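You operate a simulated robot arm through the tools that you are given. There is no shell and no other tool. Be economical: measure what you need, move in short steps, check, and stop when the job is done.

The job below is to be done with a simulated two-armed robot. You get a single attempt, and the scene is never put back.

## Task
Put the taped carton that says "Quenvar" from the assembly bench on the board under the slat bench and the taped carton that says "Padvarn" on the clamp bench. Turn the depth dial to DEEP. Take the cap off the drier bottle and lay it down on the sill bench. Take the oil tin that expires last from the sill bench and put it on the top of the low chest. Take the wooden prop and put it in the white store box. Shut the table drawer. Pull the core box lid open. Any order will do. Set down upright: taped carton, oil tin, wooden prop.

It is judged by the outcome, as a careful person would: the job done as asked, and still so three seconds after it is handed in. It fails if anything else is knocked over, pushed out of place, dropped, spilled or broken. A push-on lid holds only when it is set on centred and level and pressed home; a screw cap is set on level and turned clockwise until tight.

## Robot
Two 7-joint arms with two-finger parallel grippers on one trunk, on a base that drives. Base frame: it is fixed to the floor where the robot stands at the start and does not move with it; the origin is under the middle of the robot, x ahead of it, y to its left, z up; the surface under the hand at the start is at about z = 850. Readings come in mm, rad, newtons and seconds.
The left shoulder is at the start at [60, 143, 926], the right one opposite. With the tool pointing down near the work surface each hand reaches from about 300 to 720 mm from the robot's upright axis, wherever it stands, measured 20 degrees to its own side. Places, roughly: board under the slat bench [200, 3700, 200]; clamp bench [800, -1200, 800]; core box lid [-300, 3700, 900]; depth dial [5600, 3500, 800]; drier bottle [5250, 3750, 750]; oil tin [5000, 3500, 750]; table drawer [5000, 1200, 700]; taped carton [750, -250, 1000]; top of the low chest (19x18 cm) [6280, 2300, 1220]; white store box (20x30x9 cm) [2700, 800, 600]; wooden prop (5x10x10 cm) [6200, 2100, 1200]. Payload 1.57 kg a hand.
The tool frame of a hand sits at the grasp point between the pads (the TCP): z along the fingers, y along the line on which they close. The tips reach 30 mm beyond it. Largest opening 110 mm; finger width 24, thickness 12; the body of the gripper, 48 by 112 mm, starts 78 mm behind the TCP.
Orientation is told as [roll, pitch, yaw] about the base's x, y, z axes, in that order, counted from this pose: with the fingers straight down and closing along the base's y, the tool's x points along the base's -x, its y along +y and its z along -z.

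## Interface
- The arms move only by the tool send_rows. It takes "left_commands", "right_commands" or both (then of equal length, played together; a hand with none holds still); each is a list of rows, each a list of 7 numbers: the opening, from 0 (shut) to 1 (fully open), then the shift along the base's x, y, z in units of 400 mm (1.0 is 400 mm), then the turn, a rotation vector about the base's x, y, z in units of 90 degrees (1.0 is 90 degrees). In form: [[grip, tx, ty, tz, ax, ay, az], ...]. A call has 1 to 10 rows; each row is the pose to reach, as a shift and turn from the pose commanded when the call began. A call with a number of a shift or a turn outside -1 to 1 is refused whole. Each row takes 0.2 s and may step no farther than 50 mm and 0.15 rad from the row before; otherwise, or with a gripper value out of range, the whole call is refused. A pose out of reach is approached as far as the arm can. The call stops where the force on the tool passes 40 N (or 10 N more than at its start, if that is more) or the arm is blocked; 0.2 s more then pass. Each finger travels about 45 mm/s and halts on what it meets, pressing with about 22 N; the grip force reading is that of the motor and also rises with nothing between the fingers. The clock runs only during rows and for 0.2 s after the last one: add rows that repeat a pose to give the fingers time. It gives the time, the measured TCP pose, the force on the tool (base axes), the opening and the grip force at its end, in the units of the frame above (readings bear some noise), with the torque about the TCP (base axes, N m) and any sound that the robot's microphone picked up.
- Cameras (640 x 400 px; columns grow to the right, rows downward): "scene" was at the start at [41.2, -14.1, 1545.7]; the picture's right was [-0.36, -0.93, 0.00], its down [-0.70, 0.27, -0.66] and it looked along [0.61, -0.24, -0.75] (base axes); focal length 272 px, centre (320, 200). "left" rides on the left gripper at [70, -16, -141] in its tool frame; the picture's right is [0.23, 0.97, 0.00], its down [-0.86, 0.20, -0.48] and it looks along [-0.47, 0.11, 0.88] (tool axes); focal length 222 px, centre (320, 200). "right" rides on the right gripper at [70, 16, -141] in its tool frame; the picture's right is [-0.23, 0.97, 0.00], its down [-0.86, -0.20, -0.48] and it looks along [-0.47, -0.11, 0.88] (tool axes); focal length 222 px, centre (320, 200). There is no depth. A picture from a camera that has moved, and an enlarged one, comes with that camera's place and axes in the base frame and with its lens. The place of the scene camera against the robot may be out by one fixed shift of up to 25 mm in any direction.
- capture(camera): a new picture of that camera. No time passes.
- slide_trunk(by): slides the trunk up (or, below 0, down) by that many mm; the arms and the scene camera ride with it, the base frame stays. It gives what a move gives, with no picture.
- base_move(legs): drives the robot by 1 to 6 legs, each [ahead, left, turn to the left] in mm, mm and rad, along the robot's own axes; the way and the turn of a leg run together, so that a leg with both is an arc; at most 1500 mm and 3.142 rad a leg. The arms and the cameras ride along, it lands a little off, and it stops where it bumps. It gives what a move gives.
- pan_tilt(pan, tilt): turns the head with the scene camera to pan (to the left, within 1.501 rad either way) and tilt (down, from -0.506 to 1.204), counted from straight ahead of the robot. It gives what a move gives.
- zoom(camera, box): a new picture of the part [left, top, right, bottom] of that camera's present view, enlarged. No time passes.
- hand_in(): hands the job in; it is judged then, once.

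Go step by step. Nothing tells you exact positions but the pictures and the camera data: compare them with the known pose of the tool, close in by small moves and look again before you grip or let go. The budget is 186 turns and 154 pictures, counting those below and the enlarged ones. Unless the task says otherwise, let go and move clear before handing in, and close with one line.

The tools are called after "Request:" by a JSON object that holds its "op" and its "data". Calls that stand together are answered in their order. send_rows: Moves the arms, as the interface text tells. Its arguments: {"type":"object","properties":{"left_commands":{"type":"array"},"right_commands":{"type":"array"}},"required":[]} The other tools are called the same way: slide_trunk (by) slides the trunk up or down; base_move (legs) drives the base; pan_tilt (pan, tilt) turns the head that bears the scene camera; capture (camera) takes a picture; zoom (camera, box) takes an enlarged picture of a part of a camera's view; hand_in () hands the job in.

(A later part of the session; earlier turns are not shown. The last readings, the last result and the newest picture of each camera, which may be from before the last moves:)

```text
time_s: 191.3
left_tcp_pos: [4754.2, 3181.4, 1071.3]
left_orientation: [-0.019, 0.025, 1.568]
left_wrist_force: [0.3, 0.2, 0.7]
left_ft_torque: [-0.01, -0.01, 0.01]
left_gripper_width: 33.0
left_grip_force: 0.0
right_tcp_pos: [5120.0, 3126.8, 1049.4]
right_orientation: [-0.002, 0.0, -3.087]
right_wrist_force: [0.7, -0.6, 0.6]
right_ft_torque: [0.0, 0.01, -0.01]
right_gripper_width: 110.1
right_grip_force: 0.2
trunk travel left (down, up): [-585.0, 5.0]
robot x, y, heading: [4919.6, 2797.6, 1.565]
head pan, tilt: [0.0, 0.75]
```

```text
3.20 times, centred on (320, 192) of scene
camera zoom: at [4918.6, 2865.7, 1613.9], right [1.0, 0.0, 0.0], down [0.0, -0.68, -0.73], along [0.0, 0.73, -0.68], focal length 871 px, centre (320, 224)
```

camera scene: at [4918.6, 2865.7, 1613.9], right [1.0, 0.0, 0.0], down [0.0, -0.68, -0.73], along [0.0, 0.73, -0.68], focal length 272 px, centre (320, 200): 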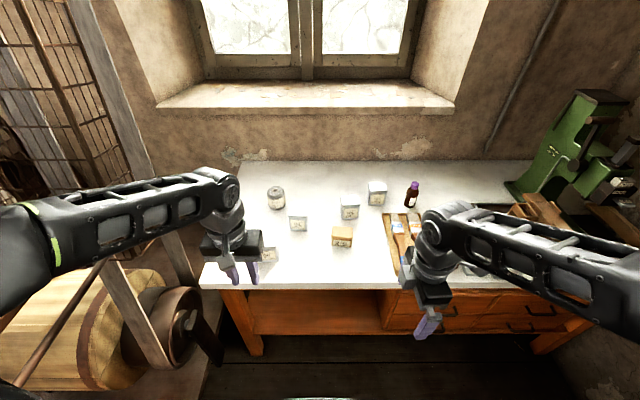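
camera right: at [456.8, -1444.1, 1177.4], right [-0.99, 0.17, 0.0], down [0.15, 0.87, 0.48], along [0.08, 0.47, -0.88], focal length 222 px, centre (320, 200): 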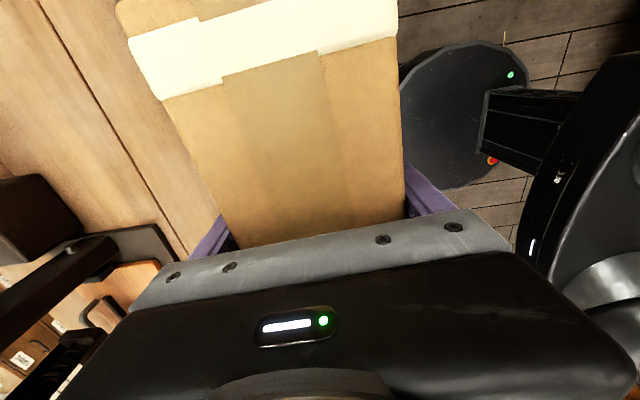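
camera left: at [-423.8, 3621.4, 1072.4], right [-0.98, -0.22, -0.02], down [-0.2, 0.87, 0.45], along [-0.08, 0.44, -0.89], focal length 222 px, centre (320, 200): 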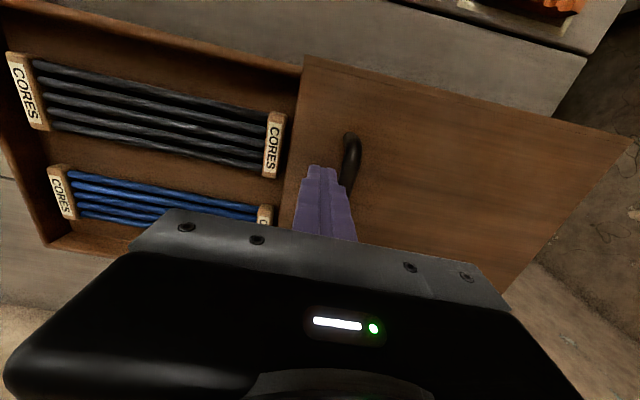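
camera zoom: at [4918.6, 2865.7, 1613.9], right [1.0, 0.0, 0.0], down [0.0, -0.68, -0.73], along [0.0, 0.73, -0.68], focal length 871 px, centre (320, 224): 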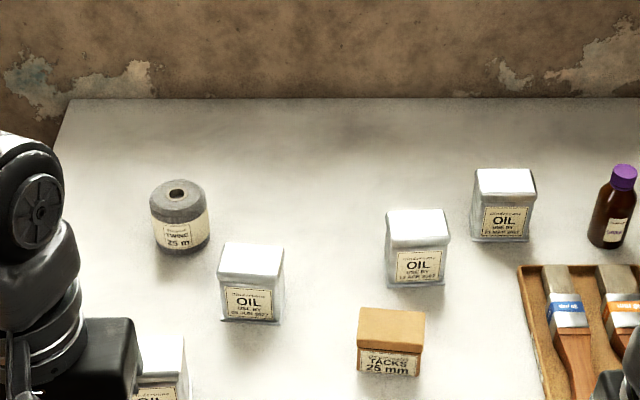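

Four oil tins. Move the left hand aside and zoom tightly on each label.

Request:
{"op": "send_rows", "data": {"left_commands": [[0.3, -0.1, -0.05, 0, 0, 0, 0], [0.3, -0.2, -0.08, 0, 0, 0, 0], [0.3, -0.3, -0.1, 0, 0, 0, 0], [0.3, -0.35, -0.1, 0, 0, 0, 0]]}}

Request:
{"op": "zoom", "data": {"camera": "scene", "box": [335, 175, 395, 225]}}

Request:
{"op": "zoom", "data": {"camera": "scene", "box": [250, 200, 320, 270]}}

```text
time_s: 192.3
left_tcp_pos: [4611.6, 3142.7, 1070.0]
left_orientation: [-0.019, 0.026, 1.567]
left_wrist_force: [-0.4, 0.8, 0.5]
left_ft_torque: [0.01, 0.01, -0.02]
left_gripper_width: 33.2
left_grip_force: 0.0
right_tcp_pos: [5119.0, 3127.6, 1049.8]
right_orientation: [0.001, 0.0, -3.087]
right_wrist_force: [-0.3, 0.0, -0.1]
right_ft_torque: [0.0, 0.01, 0.01]
right_gripper_width: 109.9
right_grip_force: 0.1
trunk travel left (down, up): [-585.0, 5.0]
robot x, y, heading: [4920.4, 2800.1, 1.566]
head pan, tilt: [0.0, 0.75]
```

```text
8.00 times, centred on (365, 200) of scene
camera zoom: at [4918.3, 2866.1, 1613.9], right [1.0, -0.01, 0.0], down [0.0, -0.68, -0.73], along [0.0, 0.73, -0.68], focal length 2178 px, centre (-40, 200)
```

zoom: 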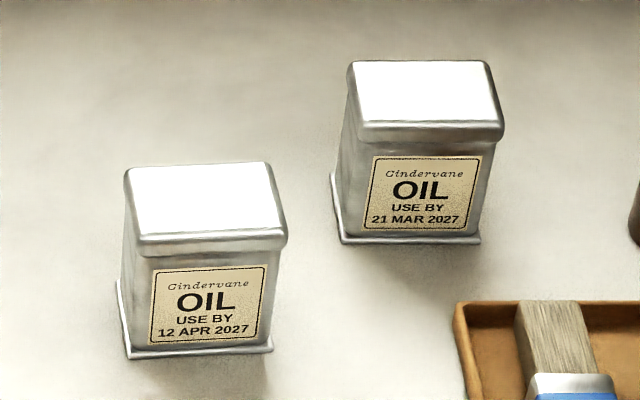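

```text
5.71 times, centred on (285, 235) of scene
camera zoom: at [4918.3, 2866.1, 1613.9], right [1.0, -0.01, 0.0], down [0.0, -0.68, -0.73], along [0.0, 0.73, -0.68], focal length 1555 px, centre (520, 0)
```

zoom: 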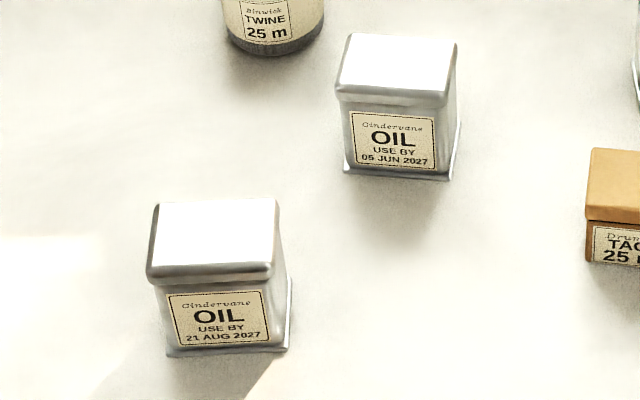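

Tins read 21 MAR, 12 APR, 05 JUN and 21 AUG 2027: the front-left tin (21 AUG 2027) at ≈(4730,3465) is the one. First I go find the depth dial near (5600,3500).

Request:
{"op": "base_move", "data": {"legs": [[80, -560, 0]]}}

Request:
{"op": "pan_tilt", "data": {"pan": -0.1, "tilt": 0.75}}

Request:
{"op": "capture", "data": {"camera": "scene"}}

Request:
{"op": "zoom", "data": {"camera": "scene", "box": [260, 140, 420, 240]}}

```text
time_s: 195.6
left_tcp_pos: [5187.8, 3220.8, 1071.0]
left_orientation: [-0.017, 0.026, 1.561]
left_wrist_force: [0.2, 1.3, -0.7]
left_ft_torque: [0.02, 0.05, 0.0]
left_gripper_width: 33.1
left_grip_force: 0.0
right_tcp_pos: [5694.5, 3200.0, 1050.0]
right_orientation: [-0.001, 0.0, -3.096]
right_wrist_force: [0.5, -0.1, -0.1]
right_ft_torque: [0.0, 0.02, -0.02]
right_gripper_width: 109.9
right_grip_force: 0.1
trunk travel left (down, up): [-585.0, 5.0]
robot x, y, heading: [5491.4, 2877.9, 1.552]
head pan, tilt: [0.0, 0.75]
```

```text
time_s: 196.2
left_tcp_pos: [5187.1, 3219.6, 1071.5]
left_orientation: [-0.019, 0.026, 1.56]
left_wrist_force: [-0.3, -0.5, -0.6]
left_ft_torque: [-0.03, -0.01, 0.01]
left_gripper_width: 33.0
left_grip_force: 0.0
right_tcp_pos: [5693.9, 3201.0, 1050.3]
right_orientation: [0.001, -0.001, -3.097]
right_wrist_force: [-0.3, -0.7, 0.1]
right_ft_torque: [-0.02, 0.01, 0.02]
right_gripper_width: 110.0
right_grip_force: 0.0
trunk travel left (down, up): [-585.0, 5.0]
robot x, y, heading: [5491.4, 2872.5, 1.55]
head pan, tilt: [-0.099, 0.75]
```

```text
70 pictures are left
camera scene: at [5498.0, 2940.3, 1613.9], right [0.99, -0.11, 0.0], down [-0.08, -0.68, -0.73], along [0.08, 0.73, -0.68], focal length 272 px, centre (320, 200)
```

scene: 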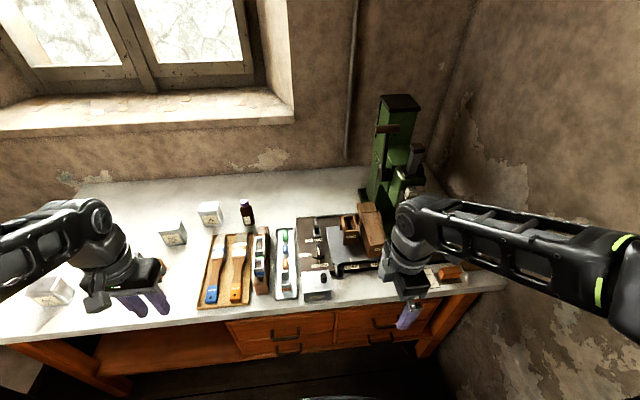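

```text
4.00 times, centred on (340, 190) of scene
camera zoom: at [5498.0, 2940.3, 1613.9], right [0.99, -0.11, 0.0], down [-0.08, -0.68, -0.73], along [0.08, 0.73, -0.68], focal length 1089 px, centre (240, 240)
```

zoom: 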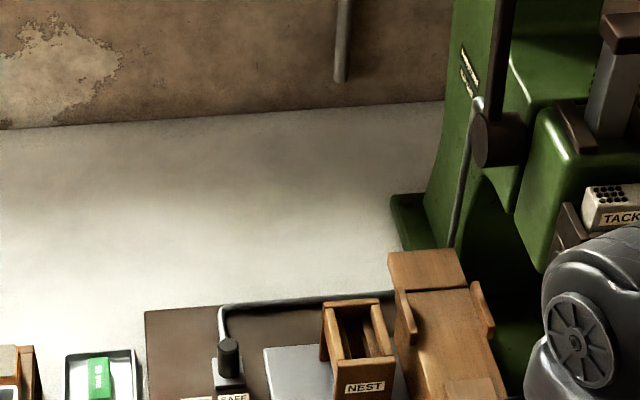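

Zoom on the dark plate with the switch and dial.

Request:
{"op": "zoom", "data": {"camera": "scene", "box": [285, 210, 405, 305]}}

```text
4.21 times, centred on (345, 258) of scene
camera zoom: at [5498.0, 2940.3, 1613.9], right [0.99, -0.11, 0.0], down [-0.08, -0.68, -0.73], along [0.08, 0.73, -0.68], focal length 1146 px, centre (215, -42)
```

zoom: 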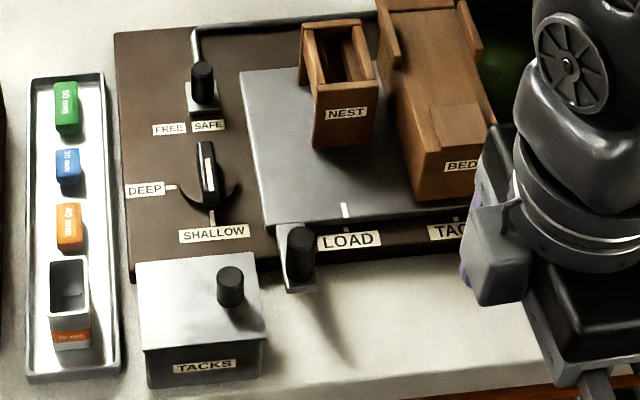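

The dial's fin points to SHALLOW (toward me); DEEP is at its left, so it must turn 90° clockwise from above. I'll bring the left hand over it.

Request:
{"op": "base_move", "data": {"legs": [[70, -115, 0.02]]}}

Request:
{"op": "send_rows", "data": {"left_commands": [[0.5, 0.1, 0.02, 0, 0, 0, 0], [0.5, 0.2, 0.06, 0, 0, 0, 0], [0.5, 0.3, 0.11, 0, 0, 0, 0], [0.5, 0.4, 0.17, 0, 0, 0, 0], [0.5, 0.47, 0.27, 0, 0, 0, 0], [0.5, 0.53, 0.37, 0, 0, 0, 0], [0.5, 0.57, 0.47, 0, 0.01, 0, 0], [0.5, 0.6, 0.55, -0.05, 0.015, 0, 0], [0.5, 0.6, 0.55, -0.15, 0.015, 0, 0]]}}

Request:
{"op": "capture", "data": {"camera": "left"}}

Request:
{"op": "capture", "data": {"camera": "scene"}}

```text
time_s: 197.5
left_tcp_pos: [5296.5, 3282.8, 1071.8]
left_orientation: [-0.018, 0.026, 1.581]
left_wrist_force: [0.6, 0.3, -0.4]
left_ft_torque: [0.01, 0.04, -0.02]
left_gripper_width: 33.0
left_grip_force: 0.1
right_tcp_pos: [5803.7, 3274.9, 1048.8]
right_orientation: [0.0, 0.0, -3.074]
right_wrist_force: [0.8, 0.4, -0.4]
right_ft_torque: [-0.01, 0.06, 0.03]
right_gripper_width: 110.0
right_grip_force: 0.1
trunk travel left (down, up): [-585.0, 5.0]
robot x, y, heading: [5608.8, 2944.8, 1.581]
head pan, tilt: [-0.099, 0.75]
```

```text
time_s: 199.5
left_tcp_pos: [5533.9, 3503.3, 1010.0]
left_orientation: [-0.019, 0.003, 1.58]
left_wrist_force: [0.3, 0.2, 0.0]
left_ft_torque: [0.0, 0.01, 0.01]
left_gripper_width: 55.2
left_grip_force: 0.0
right_tcp_pos: [5802.1, 3274.5, 1049.8]
right_orientation: [0.0, 0.001, -3.072]
right_wrist_force: [-0.5, -1.0, -0.5]
right_ft_torque: [0.02, -0.02, -0.02]
right_gripper_width: 110.0
right_grip_force: 0.0
trunk travel left (down, up): [-585.0, 5.0]
robot x, y, heading: [5606.3, 2945.5, 1.575]
head pan, tilt: [-0.099, 0.75]
```

```text
67 pictures are left
camera left: at [5548.0, 3432.7, 1151.1], right [-0.97, -0.24, -0.02], down [-0.22, 0.85, 0.47], along [-0.1, 0.46, -0.88], focal length 222 px, centre (320, 200)
```

left: 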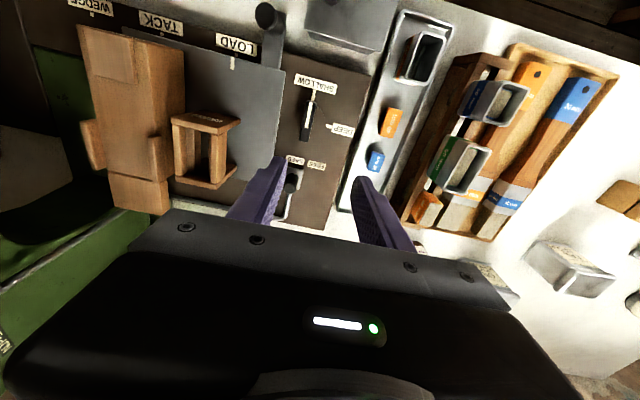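

```text
66 pictures are left
camera scene: at [5613.0, 3010.2, 1614.0], right [1.0, -0.09, 0.0], down [-0.06, -0.68, -0.73], along [0.07, 0.73, -0.68], focal length 272 px, centre (320, 200)
```

scene: 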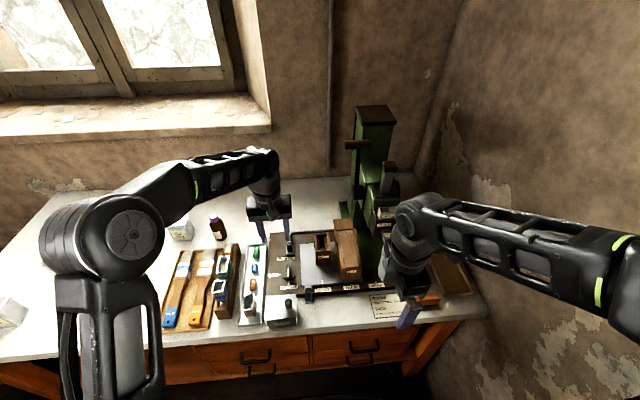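

Zoom the left view on the dial.

Request:
{"op": "zoom", "data": {"camera": "left", "box": [260, 60, 380, 180]}}

```text
3.33 times, centred on (320, 120) of left
camera zoom: at [5548.0, 3432.7, 1151.1], right [-0.97, -0.24, -0.02], down [-0.22, 0.85, 0.47], along [-0.1, 0.46, -0.88], focal length 740 px, centre (320, 467)
```

zoom: 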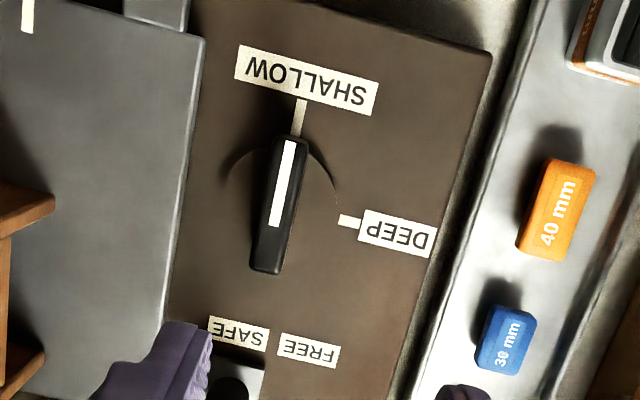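

Pointer is at SHALLOW, fin along y, centre ≈(5559,3490). Move above it and descend to z≈860.

Request:
{"op": "send_rows", "data": {"left_commands": [[0.36, 0.06, -0.03, -0.05, 0.012, 0, 0], [0.36, 0.0625, -0.035, -0.15, 0.012, 0, 0], [0.36, 0.0625, -0.035, -0.25, 0.012, 0, 0], [0.36, 0.0625, -0.035, -0.35, 0.012, 0, 0], [0.36, 0.0625, -0.035, -0.375, 0.012, 0, 0], [0.36, 0.0625, -0.035, -0.375, 0.012, 0, 0]]}}

Request:
{"op": "zoom", "data": {"camera": "left", "box": [220, 60, 420, 260]}}

```text
time_s: 200.9
left_tcp_pos: [5561.5, 3490.0, 859.6]
left_orientation: [-0.019, -0.016, 1.583]
left_wrist_force: [0.2, 0.5, 0.0]
left_ft_torque: [-0.04, 0.01, 0.03]
left_gripper_width: 39.6
left_grip_force: 0.0
right_tcp_pos: [5803.3, 3274.2, 1049.8]
right_orientation: [0.0, 0.001, -3.073]
right_wrist_force: [0.0, -1.2, 0.2]
right_ft_torque: [0.0, 0.01, 0.02]
right_gripper_width: 109.9
right_grip_force: 0.0
trunk travel left (down, up): [-585.0, 5.0]
robot x, y, heading: [5606.7, 2942.3, 1.581]
head pan, tilt: [-0.099, 0.75]
```

```text
2.00 times, centred on (320, 160) of left
camera zoom: at [5575.1, 3416.6, 999.2], right [-0.97, -0.24, -0.02], down [-0.22, 0.84, 0.49], along [-0.1, 0.48, -0.87], focal length 444 px, centre (320, 280)
```

zoom: 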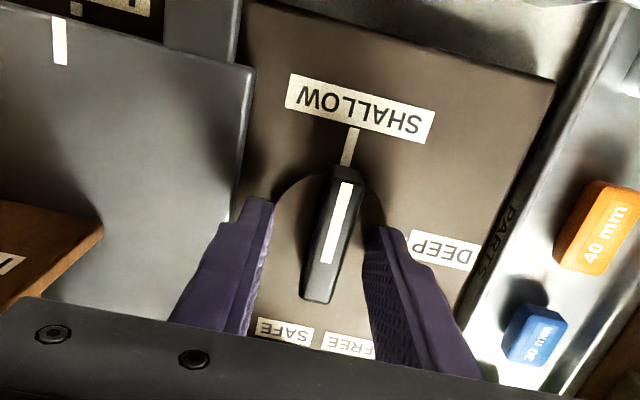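

Fin top ≈ z 840. Centre and lower slowly ~18 mm with guarding, then close.

Request:
{"op": "send_rows", "data": {"left_commands": [[0.36, -0.01, -0.012, 0, 0, 0, 0], [0.36, -0.01, -0.012, -0.015, 0, 0, 0], [0.36, -0.01, -0.012, -0.03, 0, 0, 0], [0.36, -0.01, -0.012, -0.045, 0, 0, 0], [0.36, -0.01, -0.012, -0.045, 0, 0, 0]]}}

Request:
{"op": "send_rows", "data": {"left_commands": [[0, 0, 0, 0, 0, 0, 0], [0, 0, 0, 0, 0, 0, 0], [0, 0, 0, 0, 0, 0, 0], [0, 0, 0, 0, 0, 0, 0]]}}

Request:
{"op": "zoom", "data": {"camera": "left", "box": [220, 60, 420, 260]}}

```text
time_s: 201.8
left_tcp_pos: [5557.6, 3485.8, 857.7]
left_orientation: [-0.022, -0.026, 1.582]
left_wrist_force: [-2.5, -7.2, 25.3]
left_ft_torque: [-0.5, 0.53, 0.02]
left_gripper_width: 41.3
left_grip_force: 0.5
right_tcp_pos: [5801.8, 3273.1, 1051.1]
right_orientation: [-0.001, 0.002, -3.073]
right_wrist_force: [-0.4, 0.5, -0.1]
right_ft_torque: [-0.01, -0.01, -0.02]
right_gripper_width: 110.1
right_grip_force: 0.1
trunk travel left (down, up): [-585.0, 5.0]
robot x, y, heading: [5607.0, 2943.5, 1.582]
head pan, tilt: [-0.099, 0.75]
stopped in row 4 (left hand): the force on the tool passed its limit at 47 N (the readings are from after the stop); the commanded pose is now the measured one
```

```text
time_s: 202.5
left_tcp_pos: [5557.6, 3487.8, 857.5]
left_orientation: [-0.017, -0.029, 1.58]
left_wrist_force: [3.7, -4.7, 14.6]
left_ft_torque: [-1.03, 0.59, -0.33]
left_gripper_width: 14.2
left_grip_force: 21.6
right_tcp_pos: [5802.6, 3273.1, 1050.4]
right_orientation: [-0.002, -0.002, -3.075]
right_wrist_force: [0.6, 0.0, -0.1]
right_ft_torque: [0.0, -0.01, -0.02]
right_gripper_width: 110.0
right_grip_force: 0.0
trunk travel left (down, up): [-585.0, 5.0]
robot x, y, heading: [5609.5, 2940.7, 1.581]
head pan, tilt: [-0.099, 0.75]
stopped in row 3 (left hand): the force on the tool passed its limit at 41 N (the readings are from after the stop); the commanded pose is now the measured one
```

```text
2.00 times, centred on (320, 160) of left
camera zoom: at [5572.3, 3412.7, 996.4], right [-0.97, -0.24, -0.02], down [-0.22, 0.84, 0.5], along [-0.1, 0.49, -0.87], focal length 444 px, centre (320, 280)
```

zoom: 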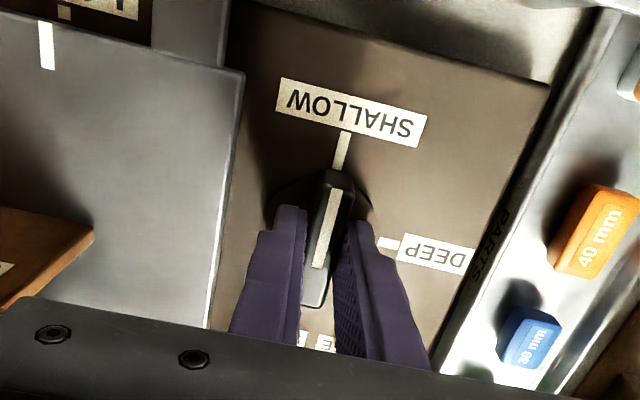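

Gripped (14 mm fin). Ease up 3 mm and turn clockwise around the pivot.

Request:
{"op": "send_rows", "data": {"left_commands": [[0, 0, 0, 0.008, 0, 0, 0], [0, 0.002, 0, 0.008, 0, 0, -0.095], [0, 0.004, -0.001, 0.008, 0, 0, -0.19], [0, 0.006, -0.001, 0.008, 0, 0, -0.285], [0, 0.008, -0.002, 0.008, 0, 0, -0.38], [0, 0.009, -0.004, 0.008, 0, 0, -0.475], [0, 0.011, -0.005, 0.008, 0, 0, -0.57], [0, 0.012, -0.007, 0.008, 0, 0, -0.665], [0, 0.013, -0.009, 0.008, 0, 0, -0.76], [0, 0.0135, -0.011, 0.008, 0, 0, -0.855]]}}

Request:
{"op": "zoom", "data": {"camera": "left", "box": [220, 60, 420, 260]}}

```text
time_s: 204.7
left_tcp_pos: [5557.2, 3488.7, 858.1]
left_orientation: [-0.016, -0.028, 0.24]
left_wrist_force: [-13.5, 14.7, -16.3]
left_ft_torque: [0.84, 0.62, 0.03]
left_gripper_width: 14.1
left_grip_force: 30.6
right_tcp_pos: [5800.9, 3277.5, 1049.6]
right_orientation: [0.001, 0.003, -3.073]
right_wrist_force: [-0.7, -0.2, 0.5]
right_ft_torque: [0.02, -0.01, -0.02]
right_gripper_width: 109.6
right_grip_force: 0.1
trunk travel left (down, up): [-585.0, 5.0]
robot x, y, heading: [5603.3, 2942.7, 1.583]
head pan, tilt: [-0.099, 0.75]
```

```text
2.00 times, centred on (320, 160) of left
camera zoom: at [5489.1, 3456.3, 997.2], right [-0.45, 0.89, -0.02], down [0.77, 0.4, 0.5], along [0.45, 0.21, -0.87], focal length 444 px, centre (320, 280)
```

zoom: 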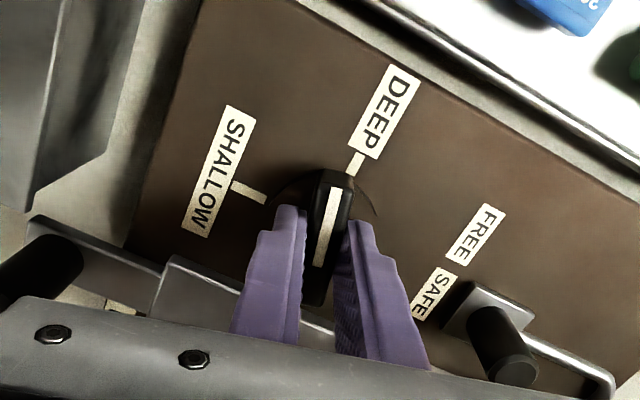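

Nearly at DEEP. Complete the last ~13° and relieve the side load.

Request:
{"op": "send_rows", "data": {"left_commands": [[0, -0.0135, 0.011, -0.004, 0, 0, -0.07], [0, -0.0135, 0.011, -0.004, 0, 0, -0.15], [0, -0.0135, 0.011, -0.004, 0, 0, -0.16]]}}

Request:
{"op": "zoom", "data": {"camera": "left", "box": [220, 60, 420, 260]}}

```text
time_s: 205.5
left_tcp_pos: [5557.2, 3490.3, 858.1]
left_orientation: [-0.02, -0.028, -0.012]
left_wrist_force: [0.7, 2.2, 0.8]
left_ft_torque: [0.63, 0.1, 0.63]
left_gripper_width: 13.9
left_grip_force: 30.5
right_tcp_pos: [5802.0, 3275.0, 1050.8]
right_orientation: [0.0, -0.001, -3.073]
right_wrist_force: [0.4, -0.1, -0.4]
right_ft_torque: [-0.04, 0.0, -0.01]
right_gripper_width: 110.0
right_grip_force: 0.0
trunk travel left (down, up): [-585.0, 5.0]
robot x, y, heading: [5606.1, 2940.3, 1.581]
head pan, tilt: [-0.099, 0.75]
```

```text
2.00 times, centred on (320, 160) of left
camera zoom: at [5483.0, 3475.0, 997.1], right [-0.22, 0.98, -0.03], down [0.84, 0.2, 0.5], along [0.49, 0.09, -0.87], focal length 444 px, centre (320, 280)
```

zoom: 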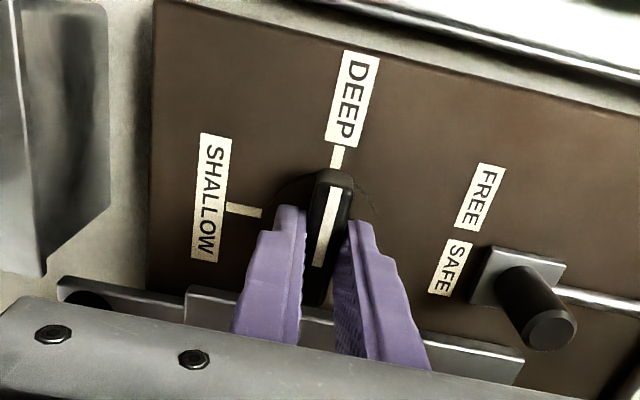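

Dial is at DEEP. Release and lift the left hand, retract it.

Request:
{"op": "send_rows", "data": {"left_commands": [[0.2, 0, 0, 0, 0, 0, 0], [0.36, 0, 0, 0, 0, 0, 0], [0.36, 0, 0, 0.1, 0, 0, 0], [0.36, 0, 0, 0.2, 0, 0, 0], [0.36, 0, 0, 0.32, 0, 0, 0], [0.36, -0.02, -0.02, 0.42, 0, 0, 0], [0.36, -0.08, -0.1, 0.5, 0, 0, 0], [0.36, -0.18, -0.16, 0.5, 0, 0, 0], [0.36, -0.28, -0.22, 0.5, 0, 0, 0], [0.36, -0.36, -0.3, 0.5, 0, 0, 0]]}}

Request:
{"op": "zoom", "data": {"camera": "scene", "box": [150, 190, 330, 330]}}

```text
refused: row 7 steps farther than a row can; nothing moved
```

```text
2.86 times, centred on (240, 260) of scene
camera zoom: at [5613.2, 3010.1, 1614.0], right [1.0, -0.09, 0.0], down [-0.06, -0.68, -0.73], along [0.07, 0.73, -0.68], focal length 778 px, centre (549, 29)
```

zoom: 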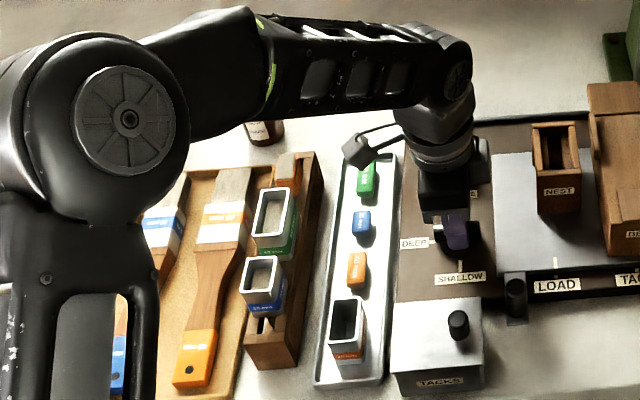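

One row step was too large; resend with smaller steps.

Request:
{"op": "send_rows", "data": {"left_commands": [[0.2, 0, 0, 0, 0, 0, 0], [0.36, 0, 0, 0, 0, 0, 0], [0.36, 0, 0, 0.1, 0, 0, 0], [0.36, 0, 0, 0.2, 0, 0, 0], [0.36, 0, 0, 0.32, 0, 0, 0], [0.36, -0.02, -0.02, 0.42, 0, 0, 0], [0.36, -0.08, -0.08, 0.48, 0, 0, 0], [0.36, -0.17, -0.14, 0.5, 0, 0, 0], [0.36, -0.26, -0.21, 0.5, 0, 0, 0], [0.36, -0.35, -0.28, 0.5, 0, 0, 0]]}}

Request:
{"op": "zoom", "data": {"camera": "scene", "box": [240, 210, 340, 310]}}

```text
time_s: 207.7
left_tcp_pos: [5414.5, 3374.2, 1059.1]
left_orientation: [-0.018, -0.028, -0.012]
left_wrist_force: [-0.4, 0.3, -0.4]
left_ft_torque: [0.04, 0.0, -0.04]
left_gripper_width: 39.6
left_grip_force: 0.1
right_tcp_pos: [5801.6, 3274.3, 1051.0]
right_orientation: [-0.002, 0.003, -3.071]
right_wrist_force: [0.9, -0.4, 0.2]
right_ft_torque: [0.02, -0.02, 0.01]
right_gripper_width: 110.3
right_grip_force: 0.1
trunk travel left (down, up): [-585.0, 5.0]
robot x, y, heading: [5610.2, 2944.8, 1.578]
head pan, tilt: [-0.099, 0.75]
```

```text
4.00 times, centred on (290, 260) of scene
camera zoom: at [5612.3, 3008.8, 1614.0], right [1.0, -0.09, 0.0], down [-0.06, -0.68, -0.73], along [0.07, 0.73, -0.68], focal length 1089 px, centre (440, -40)
```

zoom: 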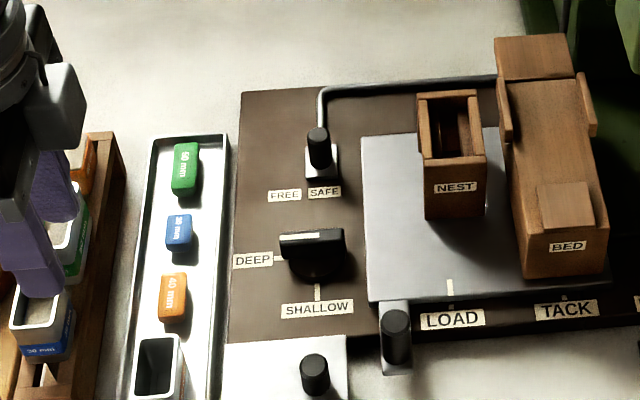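

DEEP is set. Now the bottle: shift left and turn left ~48° so that the right shoulder comes forward.

Request:
{"op": "base_move", "data": {"legs": [[25, 345, 0], [0, 0, 0.84]]}}

Request:
{"op": "pan_tilt", "data": {"pan": -0.9, "tilt": 0.8}}

Request:
{"op": "capture", "data": {"camera": "scene"}}

```text
time_s: 212.1
left_tcp_pos: [4820.4, 3114.3, 1057.2]
left_orientation: [-0.02, -0.027, 0.821]
left_wrist_force: [-0.1, 0.5, 0.0]
left_ft_torque: [0.0, -0.01, 0.0]
left_gripper_width: 39.3
left_grip_force: 0.0
right_tcp_pos: [5156.7, 3331.7, 1049.7]
right_orientation: [0.001, 0.001, -2.244]
right_wrist_force: [0.3, -0.6, 0.7]
right_ft_torque: [-0.01, 0.01, -0.01]
right_gripper_width: 109.9
right_grip_force: 0.1
trunk travel left (down, up): [-585.0, 5.0]
robot x, y, heading: [5270.7, 2964.1, 2.411]
head pan, tilt: [-0.099, 0.75]
```

```text
time_s: 213.2
left_tcp_pos: [4819.5, 3115.3, 1057.7]
left_orientation: [-0.019, -0.027, 0.82]
left_wrist_force: [1.0, -0.3, 0.9]
left_ft_torque: [-0.01, 0.02, 0.0]
left_gripper_width: 39.4
left_grip_force: 0.0
right_tcp_pos: [5156.5, 3332.6, 1050.1]
right_orientation: [0.0, -0.001, -2.243]
right_wrist_force: [0.5, 0.1, -0.3]
right_ft_torque: [0.01, -0.01, 0.0]
right_gripper_width: 110.3
right_grip_force: 0.1
trunk travel left (down, up): [-585.0, 5.0]
robot x, y, heading: [5267.5, 2964.9, 2.409]
head pan, tilt: [-0.901, 0.799]
```

```text
58 pictures are left
camera scene: at [5294.7, 3039.4, 1609.9], right [1.0, -0.06, 0.0], down [-0.04, -0.72, -0.7], along [0.04, 0.7, -0.72], focal length 272 px, centre (320, 200)
```

scene: 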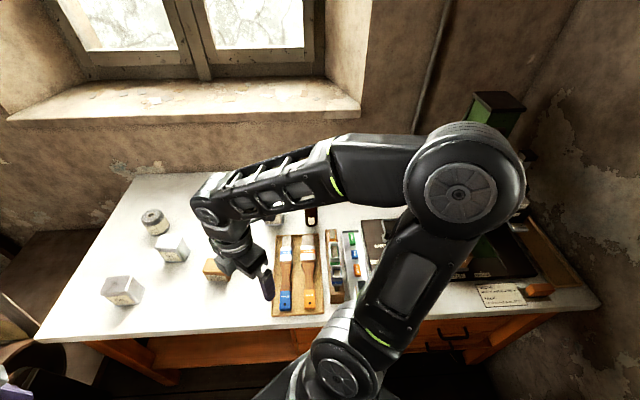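

Move the right hand toward the bottle at ≈(5320,3700), ending at z≈970.

Request:
{"op": "send_rows", "data": {"right_commands": [[0.6, 0.041, 0.09, 0, 0, 0, 0], [0.6, 0.082, 0.18, -0.02, 0, 0, 0], [0.6, 0.123, 0.27, -0.04, 0, 0, 0], [0.6, 0.164, 0.36, -0.06, 0, 0, 0], [0.6, 0.205, 0.45, -0.09, 0, 0, 0], [0.6, 0.246, 0.54, -0.12, 0, 0, 0], [0.6, 0.287, 0.63, -0.15, 0, 0, 0], [0.6, 0.328, 0.72, -0.18, 0, 0, 0], [0.6, 0.369, 0.81, -0.2, 0, 0, 0], [0.6, 0.4, 0.88, -0.2, 0, 0, 0]]}}

Request:
{"op": "capture", "data": {"camera": "right"}}

```text
time_s: 215.4
left_tcp_pos: [4820.4, 3115.3, 1059.0]
left_orientation: [-0.02, -0.028, 0.819]
left_wrist_force: [-1.0, 0.5, 1.2]
left_ft_torque: [0.03, -0.02, 0.0]
left_gripper_width: 39.3
left_grip_force: 0.1
right_tcp_pos: [5316.1, 3685.2, 968.7]
right_orientation: [-0.001, 0.0, -2.241]
right_wrist_force: [0.0, -0.1, 0.4]
right_ft_torque: [-0.03, 0.0, -0.02]
right_gripper_width: 66.1
right_grip_force: 0.0
trunk travel left (down, up): [-585.0, 5.0]
robot x, y, heading: [5267.8, 2961.5, 2.408]
head pan, tilt: [-0.901, 0.799]
```

```text
57 pictures are left
camera right: at [5371.4, 3729.8, 1109.4], right [0.62, -0.78, 0.0], down [-0.69, -0.55, 0.48], along [-0.38, -0.3, -0.88], focal length 222 px, centre (320, 200)
```

right: 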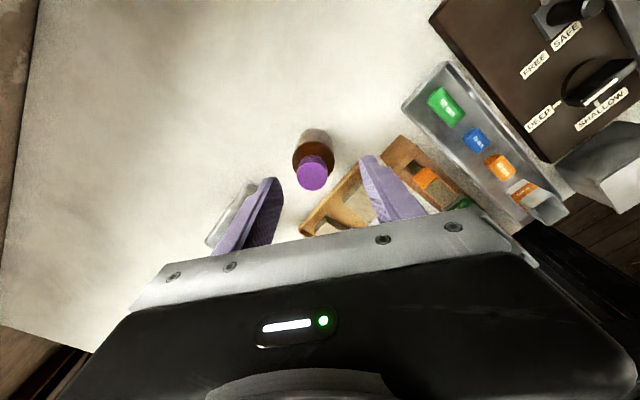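

Cap at about (5308,3688). Centre and descend 20 mm, then look again.

Request:
{"op": "send_rows", "data": {"right_commands": [[0.6, -0.02, 0.008, 0, 0, 0, 0], [0.6, -0.02, 0.008, -0.04, 0, 0, 0], [0.6, -0.02, 0.008, -0.04, 0, 0, 0]]}}

Request:
{"op": "zoom", "data": {"camera": "right", "box": [220, 90, 420, 240]}}

```text
time_s: 216.2
left_tcp_pos: [4820.9, 3114.8, 1057.8]
left_orientation: [-0.02, -0.029, 0.821]
left_wrist_force: [-0.1, 0.1, 1.2]
left_ft_torque: [0.02, 0.01, 0.01]
left_gripper_width: 39.6
left_grip_force: 0.0
right_tcp_pos: [5307.0, 3687.0, 953.1]
right_orientation: [-0.001, 0.001, -2.242]
right_wrist_force: [-0.3, -0.2, 0.1]
right_ft_torque: [0.0, -0.02, -0.02]
right_gripper_width: 65.8
right_grip_force: 0.1
trunk travel left (down, up): [-585.0, 5.0]
robot x, y, heading: [5266.6, 2966.9, 2.408]
head pan, tilt: [-0.901, 0.799]
```

```text
2.67 times, centred on (320, 165) of right
camera zoom: at [5363.3, 3732.6, 1094.2], right [0.62, -0.78, 0.0], down [-0.69, -0.55, 0.48], along [-0.38, -0.3, -0.88], focal length 592 px, centre (320, 293)
```

zoom: 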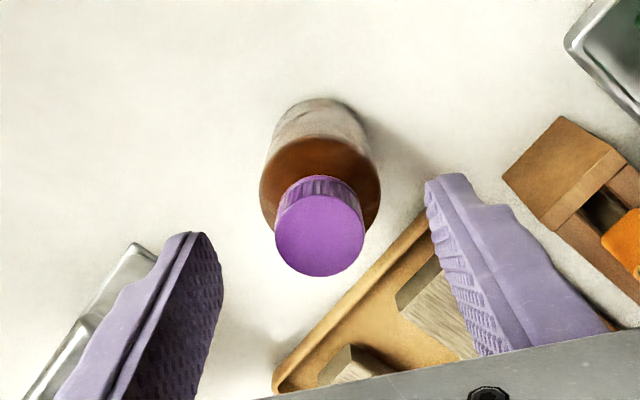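

It's a ribbed screw cap. I'll carry the bottle by its body from above: descend around it and grip.

Request:
{"op": "send_rows", "data": {"right_commands": [[0.52, -0.007, -0.003, -0.05, 0, 0, 0], [0.52, -0.007, -0.003, -0.1, 0, 0, 0], [0.52, -0.007, -0.003, -0.15, 0, 0, 0], [0.52, -0.007, -0.003, -0.2, 0, 0, 0], [0.52, -0.007, -0.003, -0.21, 0, 0, 0], [0, -0.007, -0.003, -0.21, 0, 0, 0], [0, -0.007, -0.003, -0.21, 0, 0, 0], [0, -0.007, -0.003, -0.21, 0, 0, 0]]}}

Request:
{"op": "zoom", "data": {"camera": "right", "box": [220, 90, 420, 240]}}

```text
time_s: 218.0
left_tcp_pos: [4820.7, 3115.3, 1057.4]
left_orientation: [-0.02, -0.028, 0.82]
left_wrist_force: [-0.1, 0.6, -0.1]
left_ft_torque: [0.01, -0.04, 0.0]
left_gripper_width: 39.8
left_grip_force: 0.0
right_tcp_pos: [5305.9, 3685.8, 870.3]
right_orientation: [-0.002, 0.002, -2.241]
right_wrist_force: [0.5, 0.7, 1.5]
right_ft_torque: [0.04, 0.02, -0.02]
right_gripper_width: 47.0
right_grip_force: 21.8
trunk travel left (down, up): [-585.0, 5.0]
robot x, y, heading: [5266.9, 2964.1, 2.413]
head pan, tilt: [-0.901, 0.799]
```

```text
2.67 times, centred on (320, 165) of right
camera zoom: at [5361.6, 3731.4, 1011.0], right [0.62, -0.78, 0.0], down [-0.69, -0.55, 0.48], along [-0.38, -0.3, -0.88], focal length 592 px, centre (320, 293)
```

zoom: 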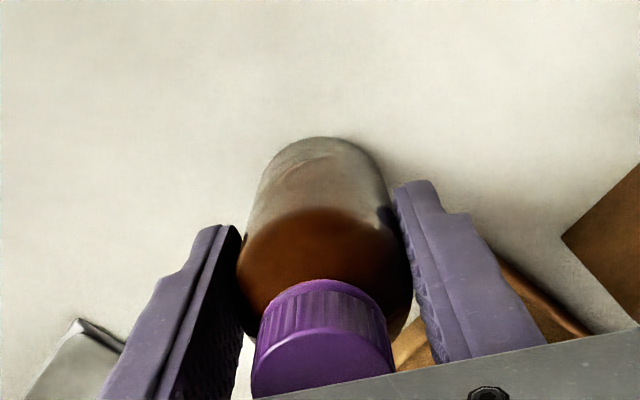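

Bottle gripped (47 mm body). Lift and carry it to the free spot near (5090,3450).

Request:
{"op": "send_rows", "data": {"right_commands": [[0, 0, 0, 0.1, 0, 0, 0], [0, 0, 0, 0.22, 0, 0, 0], [0, -0.05, -0.085, 0.27, 0, 0, 0], [0, -0.13, -0.17, 0.27, 0, 0, 0], [0, -0.21, -0.26, 0.27, 0, 0, 0], [0, -0.29, -0.34, 0.27, 0, 0, 0], [0, -0.37, -0.43, 0.27, 0, 0, 0], [0, -0.45, -0.51, 0.27, 0, 0, 0], [0, -0.54, -0.59, 0.27, 0, 0, 0]]}}

Request:
{"op": "capture", "data": {"camera": "scene"}}

Request:
{"op": "capture", "data": {"camera": "right"}}

```text
time_s: 220.0
left_tcp_pos: [4820.2, 3115.0, 1057.6]
left_orientation: [-0.018, -0.029, 0.821]
left_wrist_force: [0.0, -0.4, 0.4]
left_ft_torque: [0.02, -0.04, -0.01]
left_gripper_width: 39.8
left_grip_force: 0.1
right_tcp_pos: [5087.0, 3448.8, 977.5]
right_orientation: [0.0, 0.001, -2.242]
right_wrist_force: [-0.5, -0.7, -2.2]
right_ft_torque: [0.0, -0.01, 0.01]
right_gripper_width: 47.0
right_grip_force: 21.8
trunk travel left (down, up): [-585.0, 5.0]
robot x, y, heading: [5268.8, 2963.7, 2.408]
head pan, tilt: [-0.901, 0.799]
```

```text
54 pictures are left
camera scene: at [5293.7, 3038.9, 1609.9], right [1.0, -0.06, 0.0], down [-0.04, -0.72, -0.7], along [0.04, 0.7, -0.72], focal length 272 px, centre (320, 200)
```

scene: 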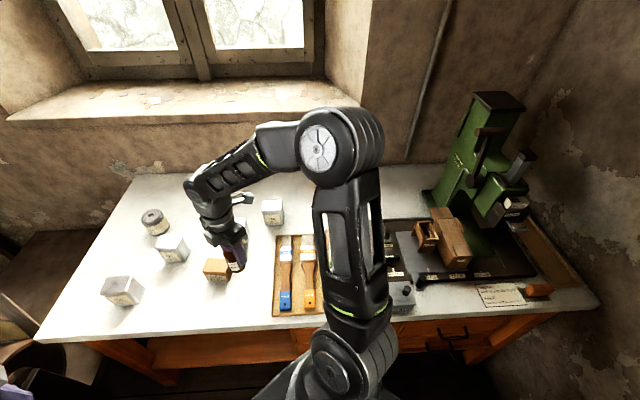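

```text
53 pictures are left
camera right: at [5143.7, 3494.0, 1118.9], right [0.62, -0.78, 0.0], down [-0.69, -0.55, 0.48], along [-0.37, -0.3, -0.88], focal length 222 px, centre (320, 200)
```

right: 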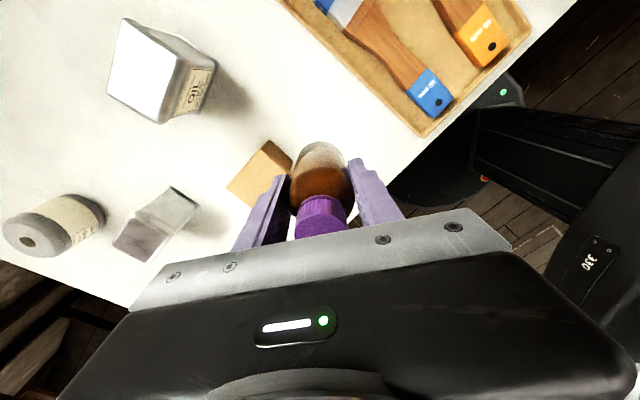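

Tacks box right edge ≈5055 and tray left edge ≈5178, so I place the bottle at (5116,3402). Move and lower gently.

Request:
{"op": "send_rows", "data": {"right_commands": [[0, 0.04, -0.06, 0, 0, 0, 0], [0, 0.07, -0.117, -0.03, 0, 0, 0], [0, 0.07, -0.117, -0.13, 0, 0, 0], [0, 0.07, -0.117, -0.22, 0, 0, 0], [0, 0.07, -0.117, -0.245, 0, 0, 0], [0, 0.07, -0.117, -0.255, 0, 0, 0], [0, 0.07, -0.117, -0.262, 0, 0, 0], [0, 0.07, -0.117, -0.266, 0, 0, 0]]}}

```text
time_s: 221.8
left_tcp_pos: [4819.6, 3115.3, 1058.2]
left_orientation: [-0.019, -0.027, 0.821]
left_wrist_force: [-0.6, 0.5, 0.0]
left_ft_torque: [0.0, 0.02, 0.01]
left_gripper_width: 39.7
left_grip_force: 0.0
right_tcp_pos: [5117.4, 3403.7, 871.7]
right_orientation: [-0.002, -0.001, -2.244]
right_wrist_force: [-0.4, -0.4, -1.7]
right_ft_torque: [0.04, -0.02, -0.05]
right_gripper_width: 47.3
right_grip_force: 22.0
trunk travel left (down, up): [-585.0, 5.0]
robot x, y, heading: [5269.6, 2966.1, 2.404]
head pan, tilt: [-0.901, 0.799]
```

Still hanging slightly; lower 3 mm more, release, and rise.

Request:
{"op": "send_rows", "data": {"right_commands": [[0, 0, 0, -0.004, 0, 0, 0], [0, 0, 0, -0.007, 0, 0, 0], [0.3, 0, 0, -0.007, 0, 0, 0], [0.55, 0, 0, -0.007, 0, 0, 0], [0.55, 0, 0, -0.007, 0, 0, 0], [0.55, 0, 0, 0.1, 0, 0, 0], [0.55, 0, 0, 0.2, 0, 0, 0], [0.55, 0, 0, 0.3, 0, 0, 0], [0.55, 0, 0, 0.4, 0, 0, 0]]}}

Request:
{"op": "capture", "data": {"camera": "right"}}

```text
time_s: 223.8
left_tcp_pos: [4820.9, 3114.5, 1057.9]
left_orientation: [-0.019, -0.028, 0.82]
left_wrist_force: [0.1, 0.3, 0.9]
left_ft_torque: [0.01, -0.02, -0.02]
left_gripper_width: 39.5
left_grip_force: 0.0
right_tcp_pos: [5117.1, 3404.2, 1032.7]
right_orientation: [-0.001, 0.0, -2.241]
right_wrist_force: [-0.6, 0.3, -0.1]
right_ft_torque: [-0.01, 0.02, 0.04]
right_gripper_width: 60.4
right_grip_force: 0.0
trunk travel left (down, up): [-585.0, 5.0]
robot x, y, heading: [5270.4, 2964.0, 2.409]
head pan, tilt: [-0.901, 0.799]
```

```text
52 pictures are left
camera right: at [5173.8, 3448.9, 1172.0], right [0.62, -0.78, 0.0], down [-0.69, -0.55, 0.48], along [-0.37, -0.3, -0.88], focal length 222 px, centre (320, 200)
```

right: 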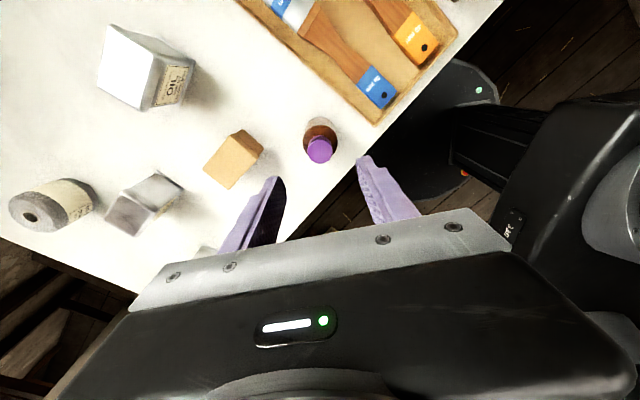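

Bottle stands upright at (5117,3404). Face the bench squarely in front of it.

Request:
{"op": "base_move", "data": {"legs": [[0, 0, -0.838], [0, 152, 0]]}}

```text
time_s: 227.4
left_tcp_pos: [4924.8, 3400.0, 1058.2]
left_orientation: [-0.019, -0.03, -0.021]
left_wrist_force: [0.2, 0.2, -0.3]
left_ft_torque: [-0.01, -0.05, 0.01]
left_gripper_width: 39.7
left_grip_force: 0.0
right_tcp_pos: [5339.4, 3370.4, 1032.0]
right_orientation: [0.0, 0.002, -3.083]
right_wrist_force: [0.7, -0.3, 0.0]
right_ft_torque: [0.01, -0.04, 0.01]
right_gripper_width: 60.5
right_grip_force: 0.1
trunk travel left (down, up): [-585.0, 5.0]
robot x, y, heading: [5113.4, 2963.8, 1.568]
head pan, tilt: [-0.901, 0.799]
```

Now tilt the left hand 45° pointing right-down, left of the bottle, open 75 mm.

Request:
{"op": "send_rows", "data": {"left_commands": [[0.68, 0.02, 0, -0.02, 0, -0.085, 0], [0.68, 0.05, 0.005, -0.05, 0.005, -0.17, 0], [0.68, 0.09, 0.01, -0.1, 0.01, -0.255, 0], [0.68, 0.13, 0.01, -0.15, 0.012, -0.34, 0], [0.68, 0.18, 0.01, -0.22, 0.012, -0.425, 0], [0.68, 0.24, 0.01, -0.28, 0.012, -0.48, 0], [0.68, 0.24, 0.01, -0.28, 0.012, -0.48, 0]]}}

Request:
{"op": "capture", "data": {"camera": "left"}}

```text
time_s: 229.0
left_tcp_pos: [5020.1, 3403.8, 945.7]
left_orientation: [0.027, -0.78, -0.041]
left_wrist_force: [0.4, -1.0, -1.7]
left_ft_torque: [0.01, -0.05, -0.03]
left_gripper_width: 74.9
left_grip_force: 0.0
right_tcp_pos: [5339.9, 3371.2, 1030.4]
right_orientation: [-0.003, -0.001, -3.083]
right_wrist_force: [-0.5, -0.1, 0.6]
right_ft_torque: [-0.01, 0.02, 0.01]
right_gripper_width: 60.4
right_grip_force: 0.0
trunk travel left (down, up): [-585.0, 5.0]
robot x, y, heading: [5112.6, 2966.2, 1.569]
head pan, tilt: [-0.901, 0.799]
```

```text
51 pictures are left
camera left: at [4871.0, 3388.0, 995.2], right [-0.14, 0.98, -0.14], down [0.27, 0.17, 0.95], along [0.95, 0.09, -0.29], focal length 222 px, centre (320, 200)
```

left: 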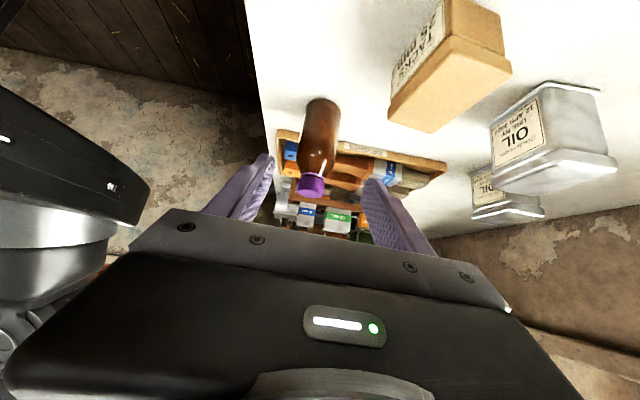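

Bottle is centred between the fingers. Slide in along the tilted axis and grip the body.

Request:
{"op": "send_rows", "data": {"left_commands": [[0.68, 0.07, 0, -0.068, 0, 0, 0], [0.68, 0.14, 0, -0.136, 0, 0, 0], [0.68, 0.2, 0, -0.194, 0, 0, 0], [0.68, 0.242, 0, -0.23, 0, 0, 0], [0, 0.242, 0, -0.23, 0, 0, 0], [0, 0.242, 0, -0.23, 0, 0, 0], [0, 0.242, 0, -0.23, 0, 0, 0], [0, 0.242, 0, -0.23, 0, 0, 0]]}}

Request:
{"op": "capture", "data": {"camera": "left"}}

```text
time_s: 230.8
left_tcp_pos: [5119.0, 3404.4, 852.7]
left_orientation: [0.027, -0.782, -0.042]
left_wrist_force: [1.1, -0.6, 0.5]
left_ft_torque: [-0.14, -0.05, 0.03]
left_gripper_width: 47.3
left_grip_force: 22.8
right_tcp_pos: [5340.7, 3370.7, 1031.2]
right_orientation: [-0.002, 0.0, -3.084]
right_wrist_force: [-0.4, -0.9, 1.2]
right_ft_torque: [-0.01, 0.01, -0.02]
right_gripper_width: 60.3
right_grip_force: 0.2
trunk travel left (down, up): [-585.0, 5.0]
robot x, y, heading: [5115.6, 2967.1, 1.569]
head pan, tilt: [-0.901, 0.799]
```

```text
50 pictures are left
camera left: at [4970.3, 3389.2, 903.7], right [-0.14, 0.98, -0.14], down [0.27, 0.18, 0.95], along [0.95, 0.09, -0.29], focal length 222 px, centre (320, 200)
```

left: 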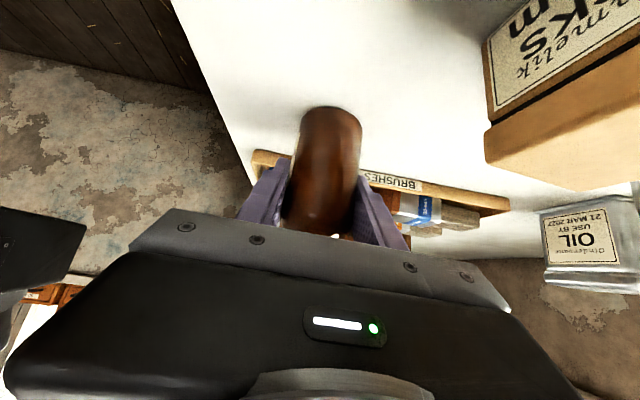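

Gripped. Bring the right hand above the cap, rotating it to yaw ≈1.63 for a counter-clockwise stroke.

Request:
{"op": "send_rows", "data": {"right_commands": [[0.5, -0.055, 0.009, 0, 0, 0, -0.095], [0.5, -0.11, 0.018, 0, 0, 0, -0.19], [0.5, -0.165, 0.027, 0, 0, 0, -0.285], [0.5, -0.22, 0.036, 0, 0, 0, -0.38], [0.5, -0.275, 0.045, 0, 0, 0, -0.475], [0.5, -0.33, 0.054, 0, 0, 0, -0.57], [0.5, -0.39, 0.063, 0, 0, 0, -0.665], [0.5, -0.45, 0.072, 0, 0, 0, -0.76], [0.5, -0.51, 0.08, 0, 0, 0, -0.855], [0.5, -0.5575, 0.085, 0, 0, 0, -0.95]]}}

Request:
{"op": "capture", "data": {"camera": "right"}}

```text
time_s: 233.0
left_tcp_pos: [5118.9, 3405.1, 852.8]
left_orientation: [0.024, -0.784, -0.043]
left_wrist_force: [-1.2, -1.3, 4.9]
left_ft_torque: [-0.18, 0.09, -0.07]
left_gripper_width: 47.5
left_grip_force: 22.1
right_tcp_pos: [5116.0, 3404.0, 1031.8]
right_orientation: [-0.001, 0.001, 1.705]
right_wrist_force: [0.6, 0.3, -0.6]
right_ft_torque: [0.01, 0.0, -0.02]
right_gripper_width: 55.0
right_grip_force: 0.1
trunk travel left (down, up): [-585.0, 5.0]
robot x, y, heading: [5116.7, 2962.8, 1.572]
head pan, tilt: [-0.901, 0.799]
```

```text
49 pictures are left
camera right: at [5109.2, 3334.4, 1171.0], right [-1.0, 0.1, 0.0], down [0.08, 0.87, 0.48], along [0.05, 0.48, -0.88], focal length 222 px, centre (320, 200)
```

right: 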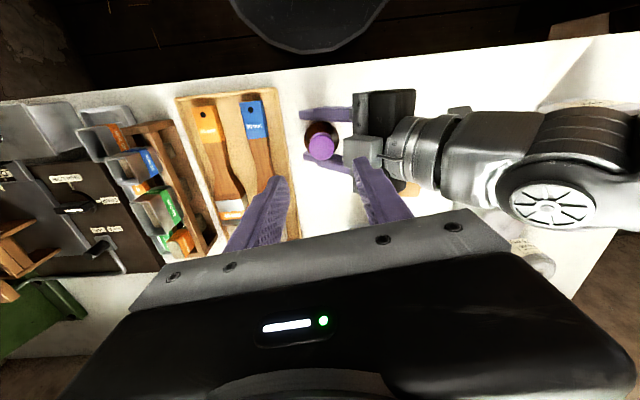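

A grey block on the left gripper is close to the cap. I'll re-grip with the left hand backed off ~17 mm along its axis for clearance.

Request:
{"op": "send_rows", "data": {"left_commands": [[0.52, 0, 0, 0, 0, 0, 0], [0.52, 0, 0, 0, 0, 0, 0], [0.52, -0.015, 0, 0.015, 0, 0, 0], [0.52, -0.032, 0, 0.03, 0, 0, 0], [0, -0.032, 0, 0.03, 0, 0, 0], [0, -0.032, 0, 0.03, 0, 0, 0], [0, -0.032, 0, 0.03, 0, 0, 0]]}}

Request:
{"op": "zoom", "data": {"camera": "right", "box": [240, 70, 440, 220]}}

```text
time_s: 234.6
left_tcp_pos: [5105.7, 3403.5, 864.5]
left_orientation: [0.027, -0.782, -0.042]
left_wrist_force: [0.9, 0.1, -0.3]
left_ft_torque: [-0.07, -0.06, 0.01]
left_gripper_width: 46.9
left_grip_force: 22.2
right_tcp_pos: [5116.5, 3404.9, 1031.4]
right_orientation: [0.0, -0.001, 1.707]
right_wrist_force: [-0.1, -0.7, 0.0]
right_ft_torque: [0.01, -0.03, 0.0]
right_gripper_width: 55.0
right_grip_force: 0.2
trunk travel left (down, up): [-585.0, 5.0]
robot x, y, heading: [5111.2, 2964.5, 1.57]
head pan, tilt: [-0.901, 0.799]
```

```text
2.67 times, centred on (340, 145) of right
camera zoom: at [5109.9, 3334.4, 1171.0], right [-1.0, 0.09, 0.0], down [0.08, 0.87, 0.48], along [0.05, 0.48, -0.88], focal length 592 px, centre (267, 347)
```

zoom: 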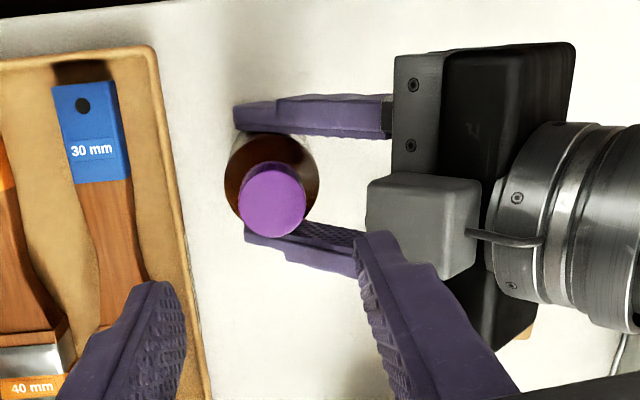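

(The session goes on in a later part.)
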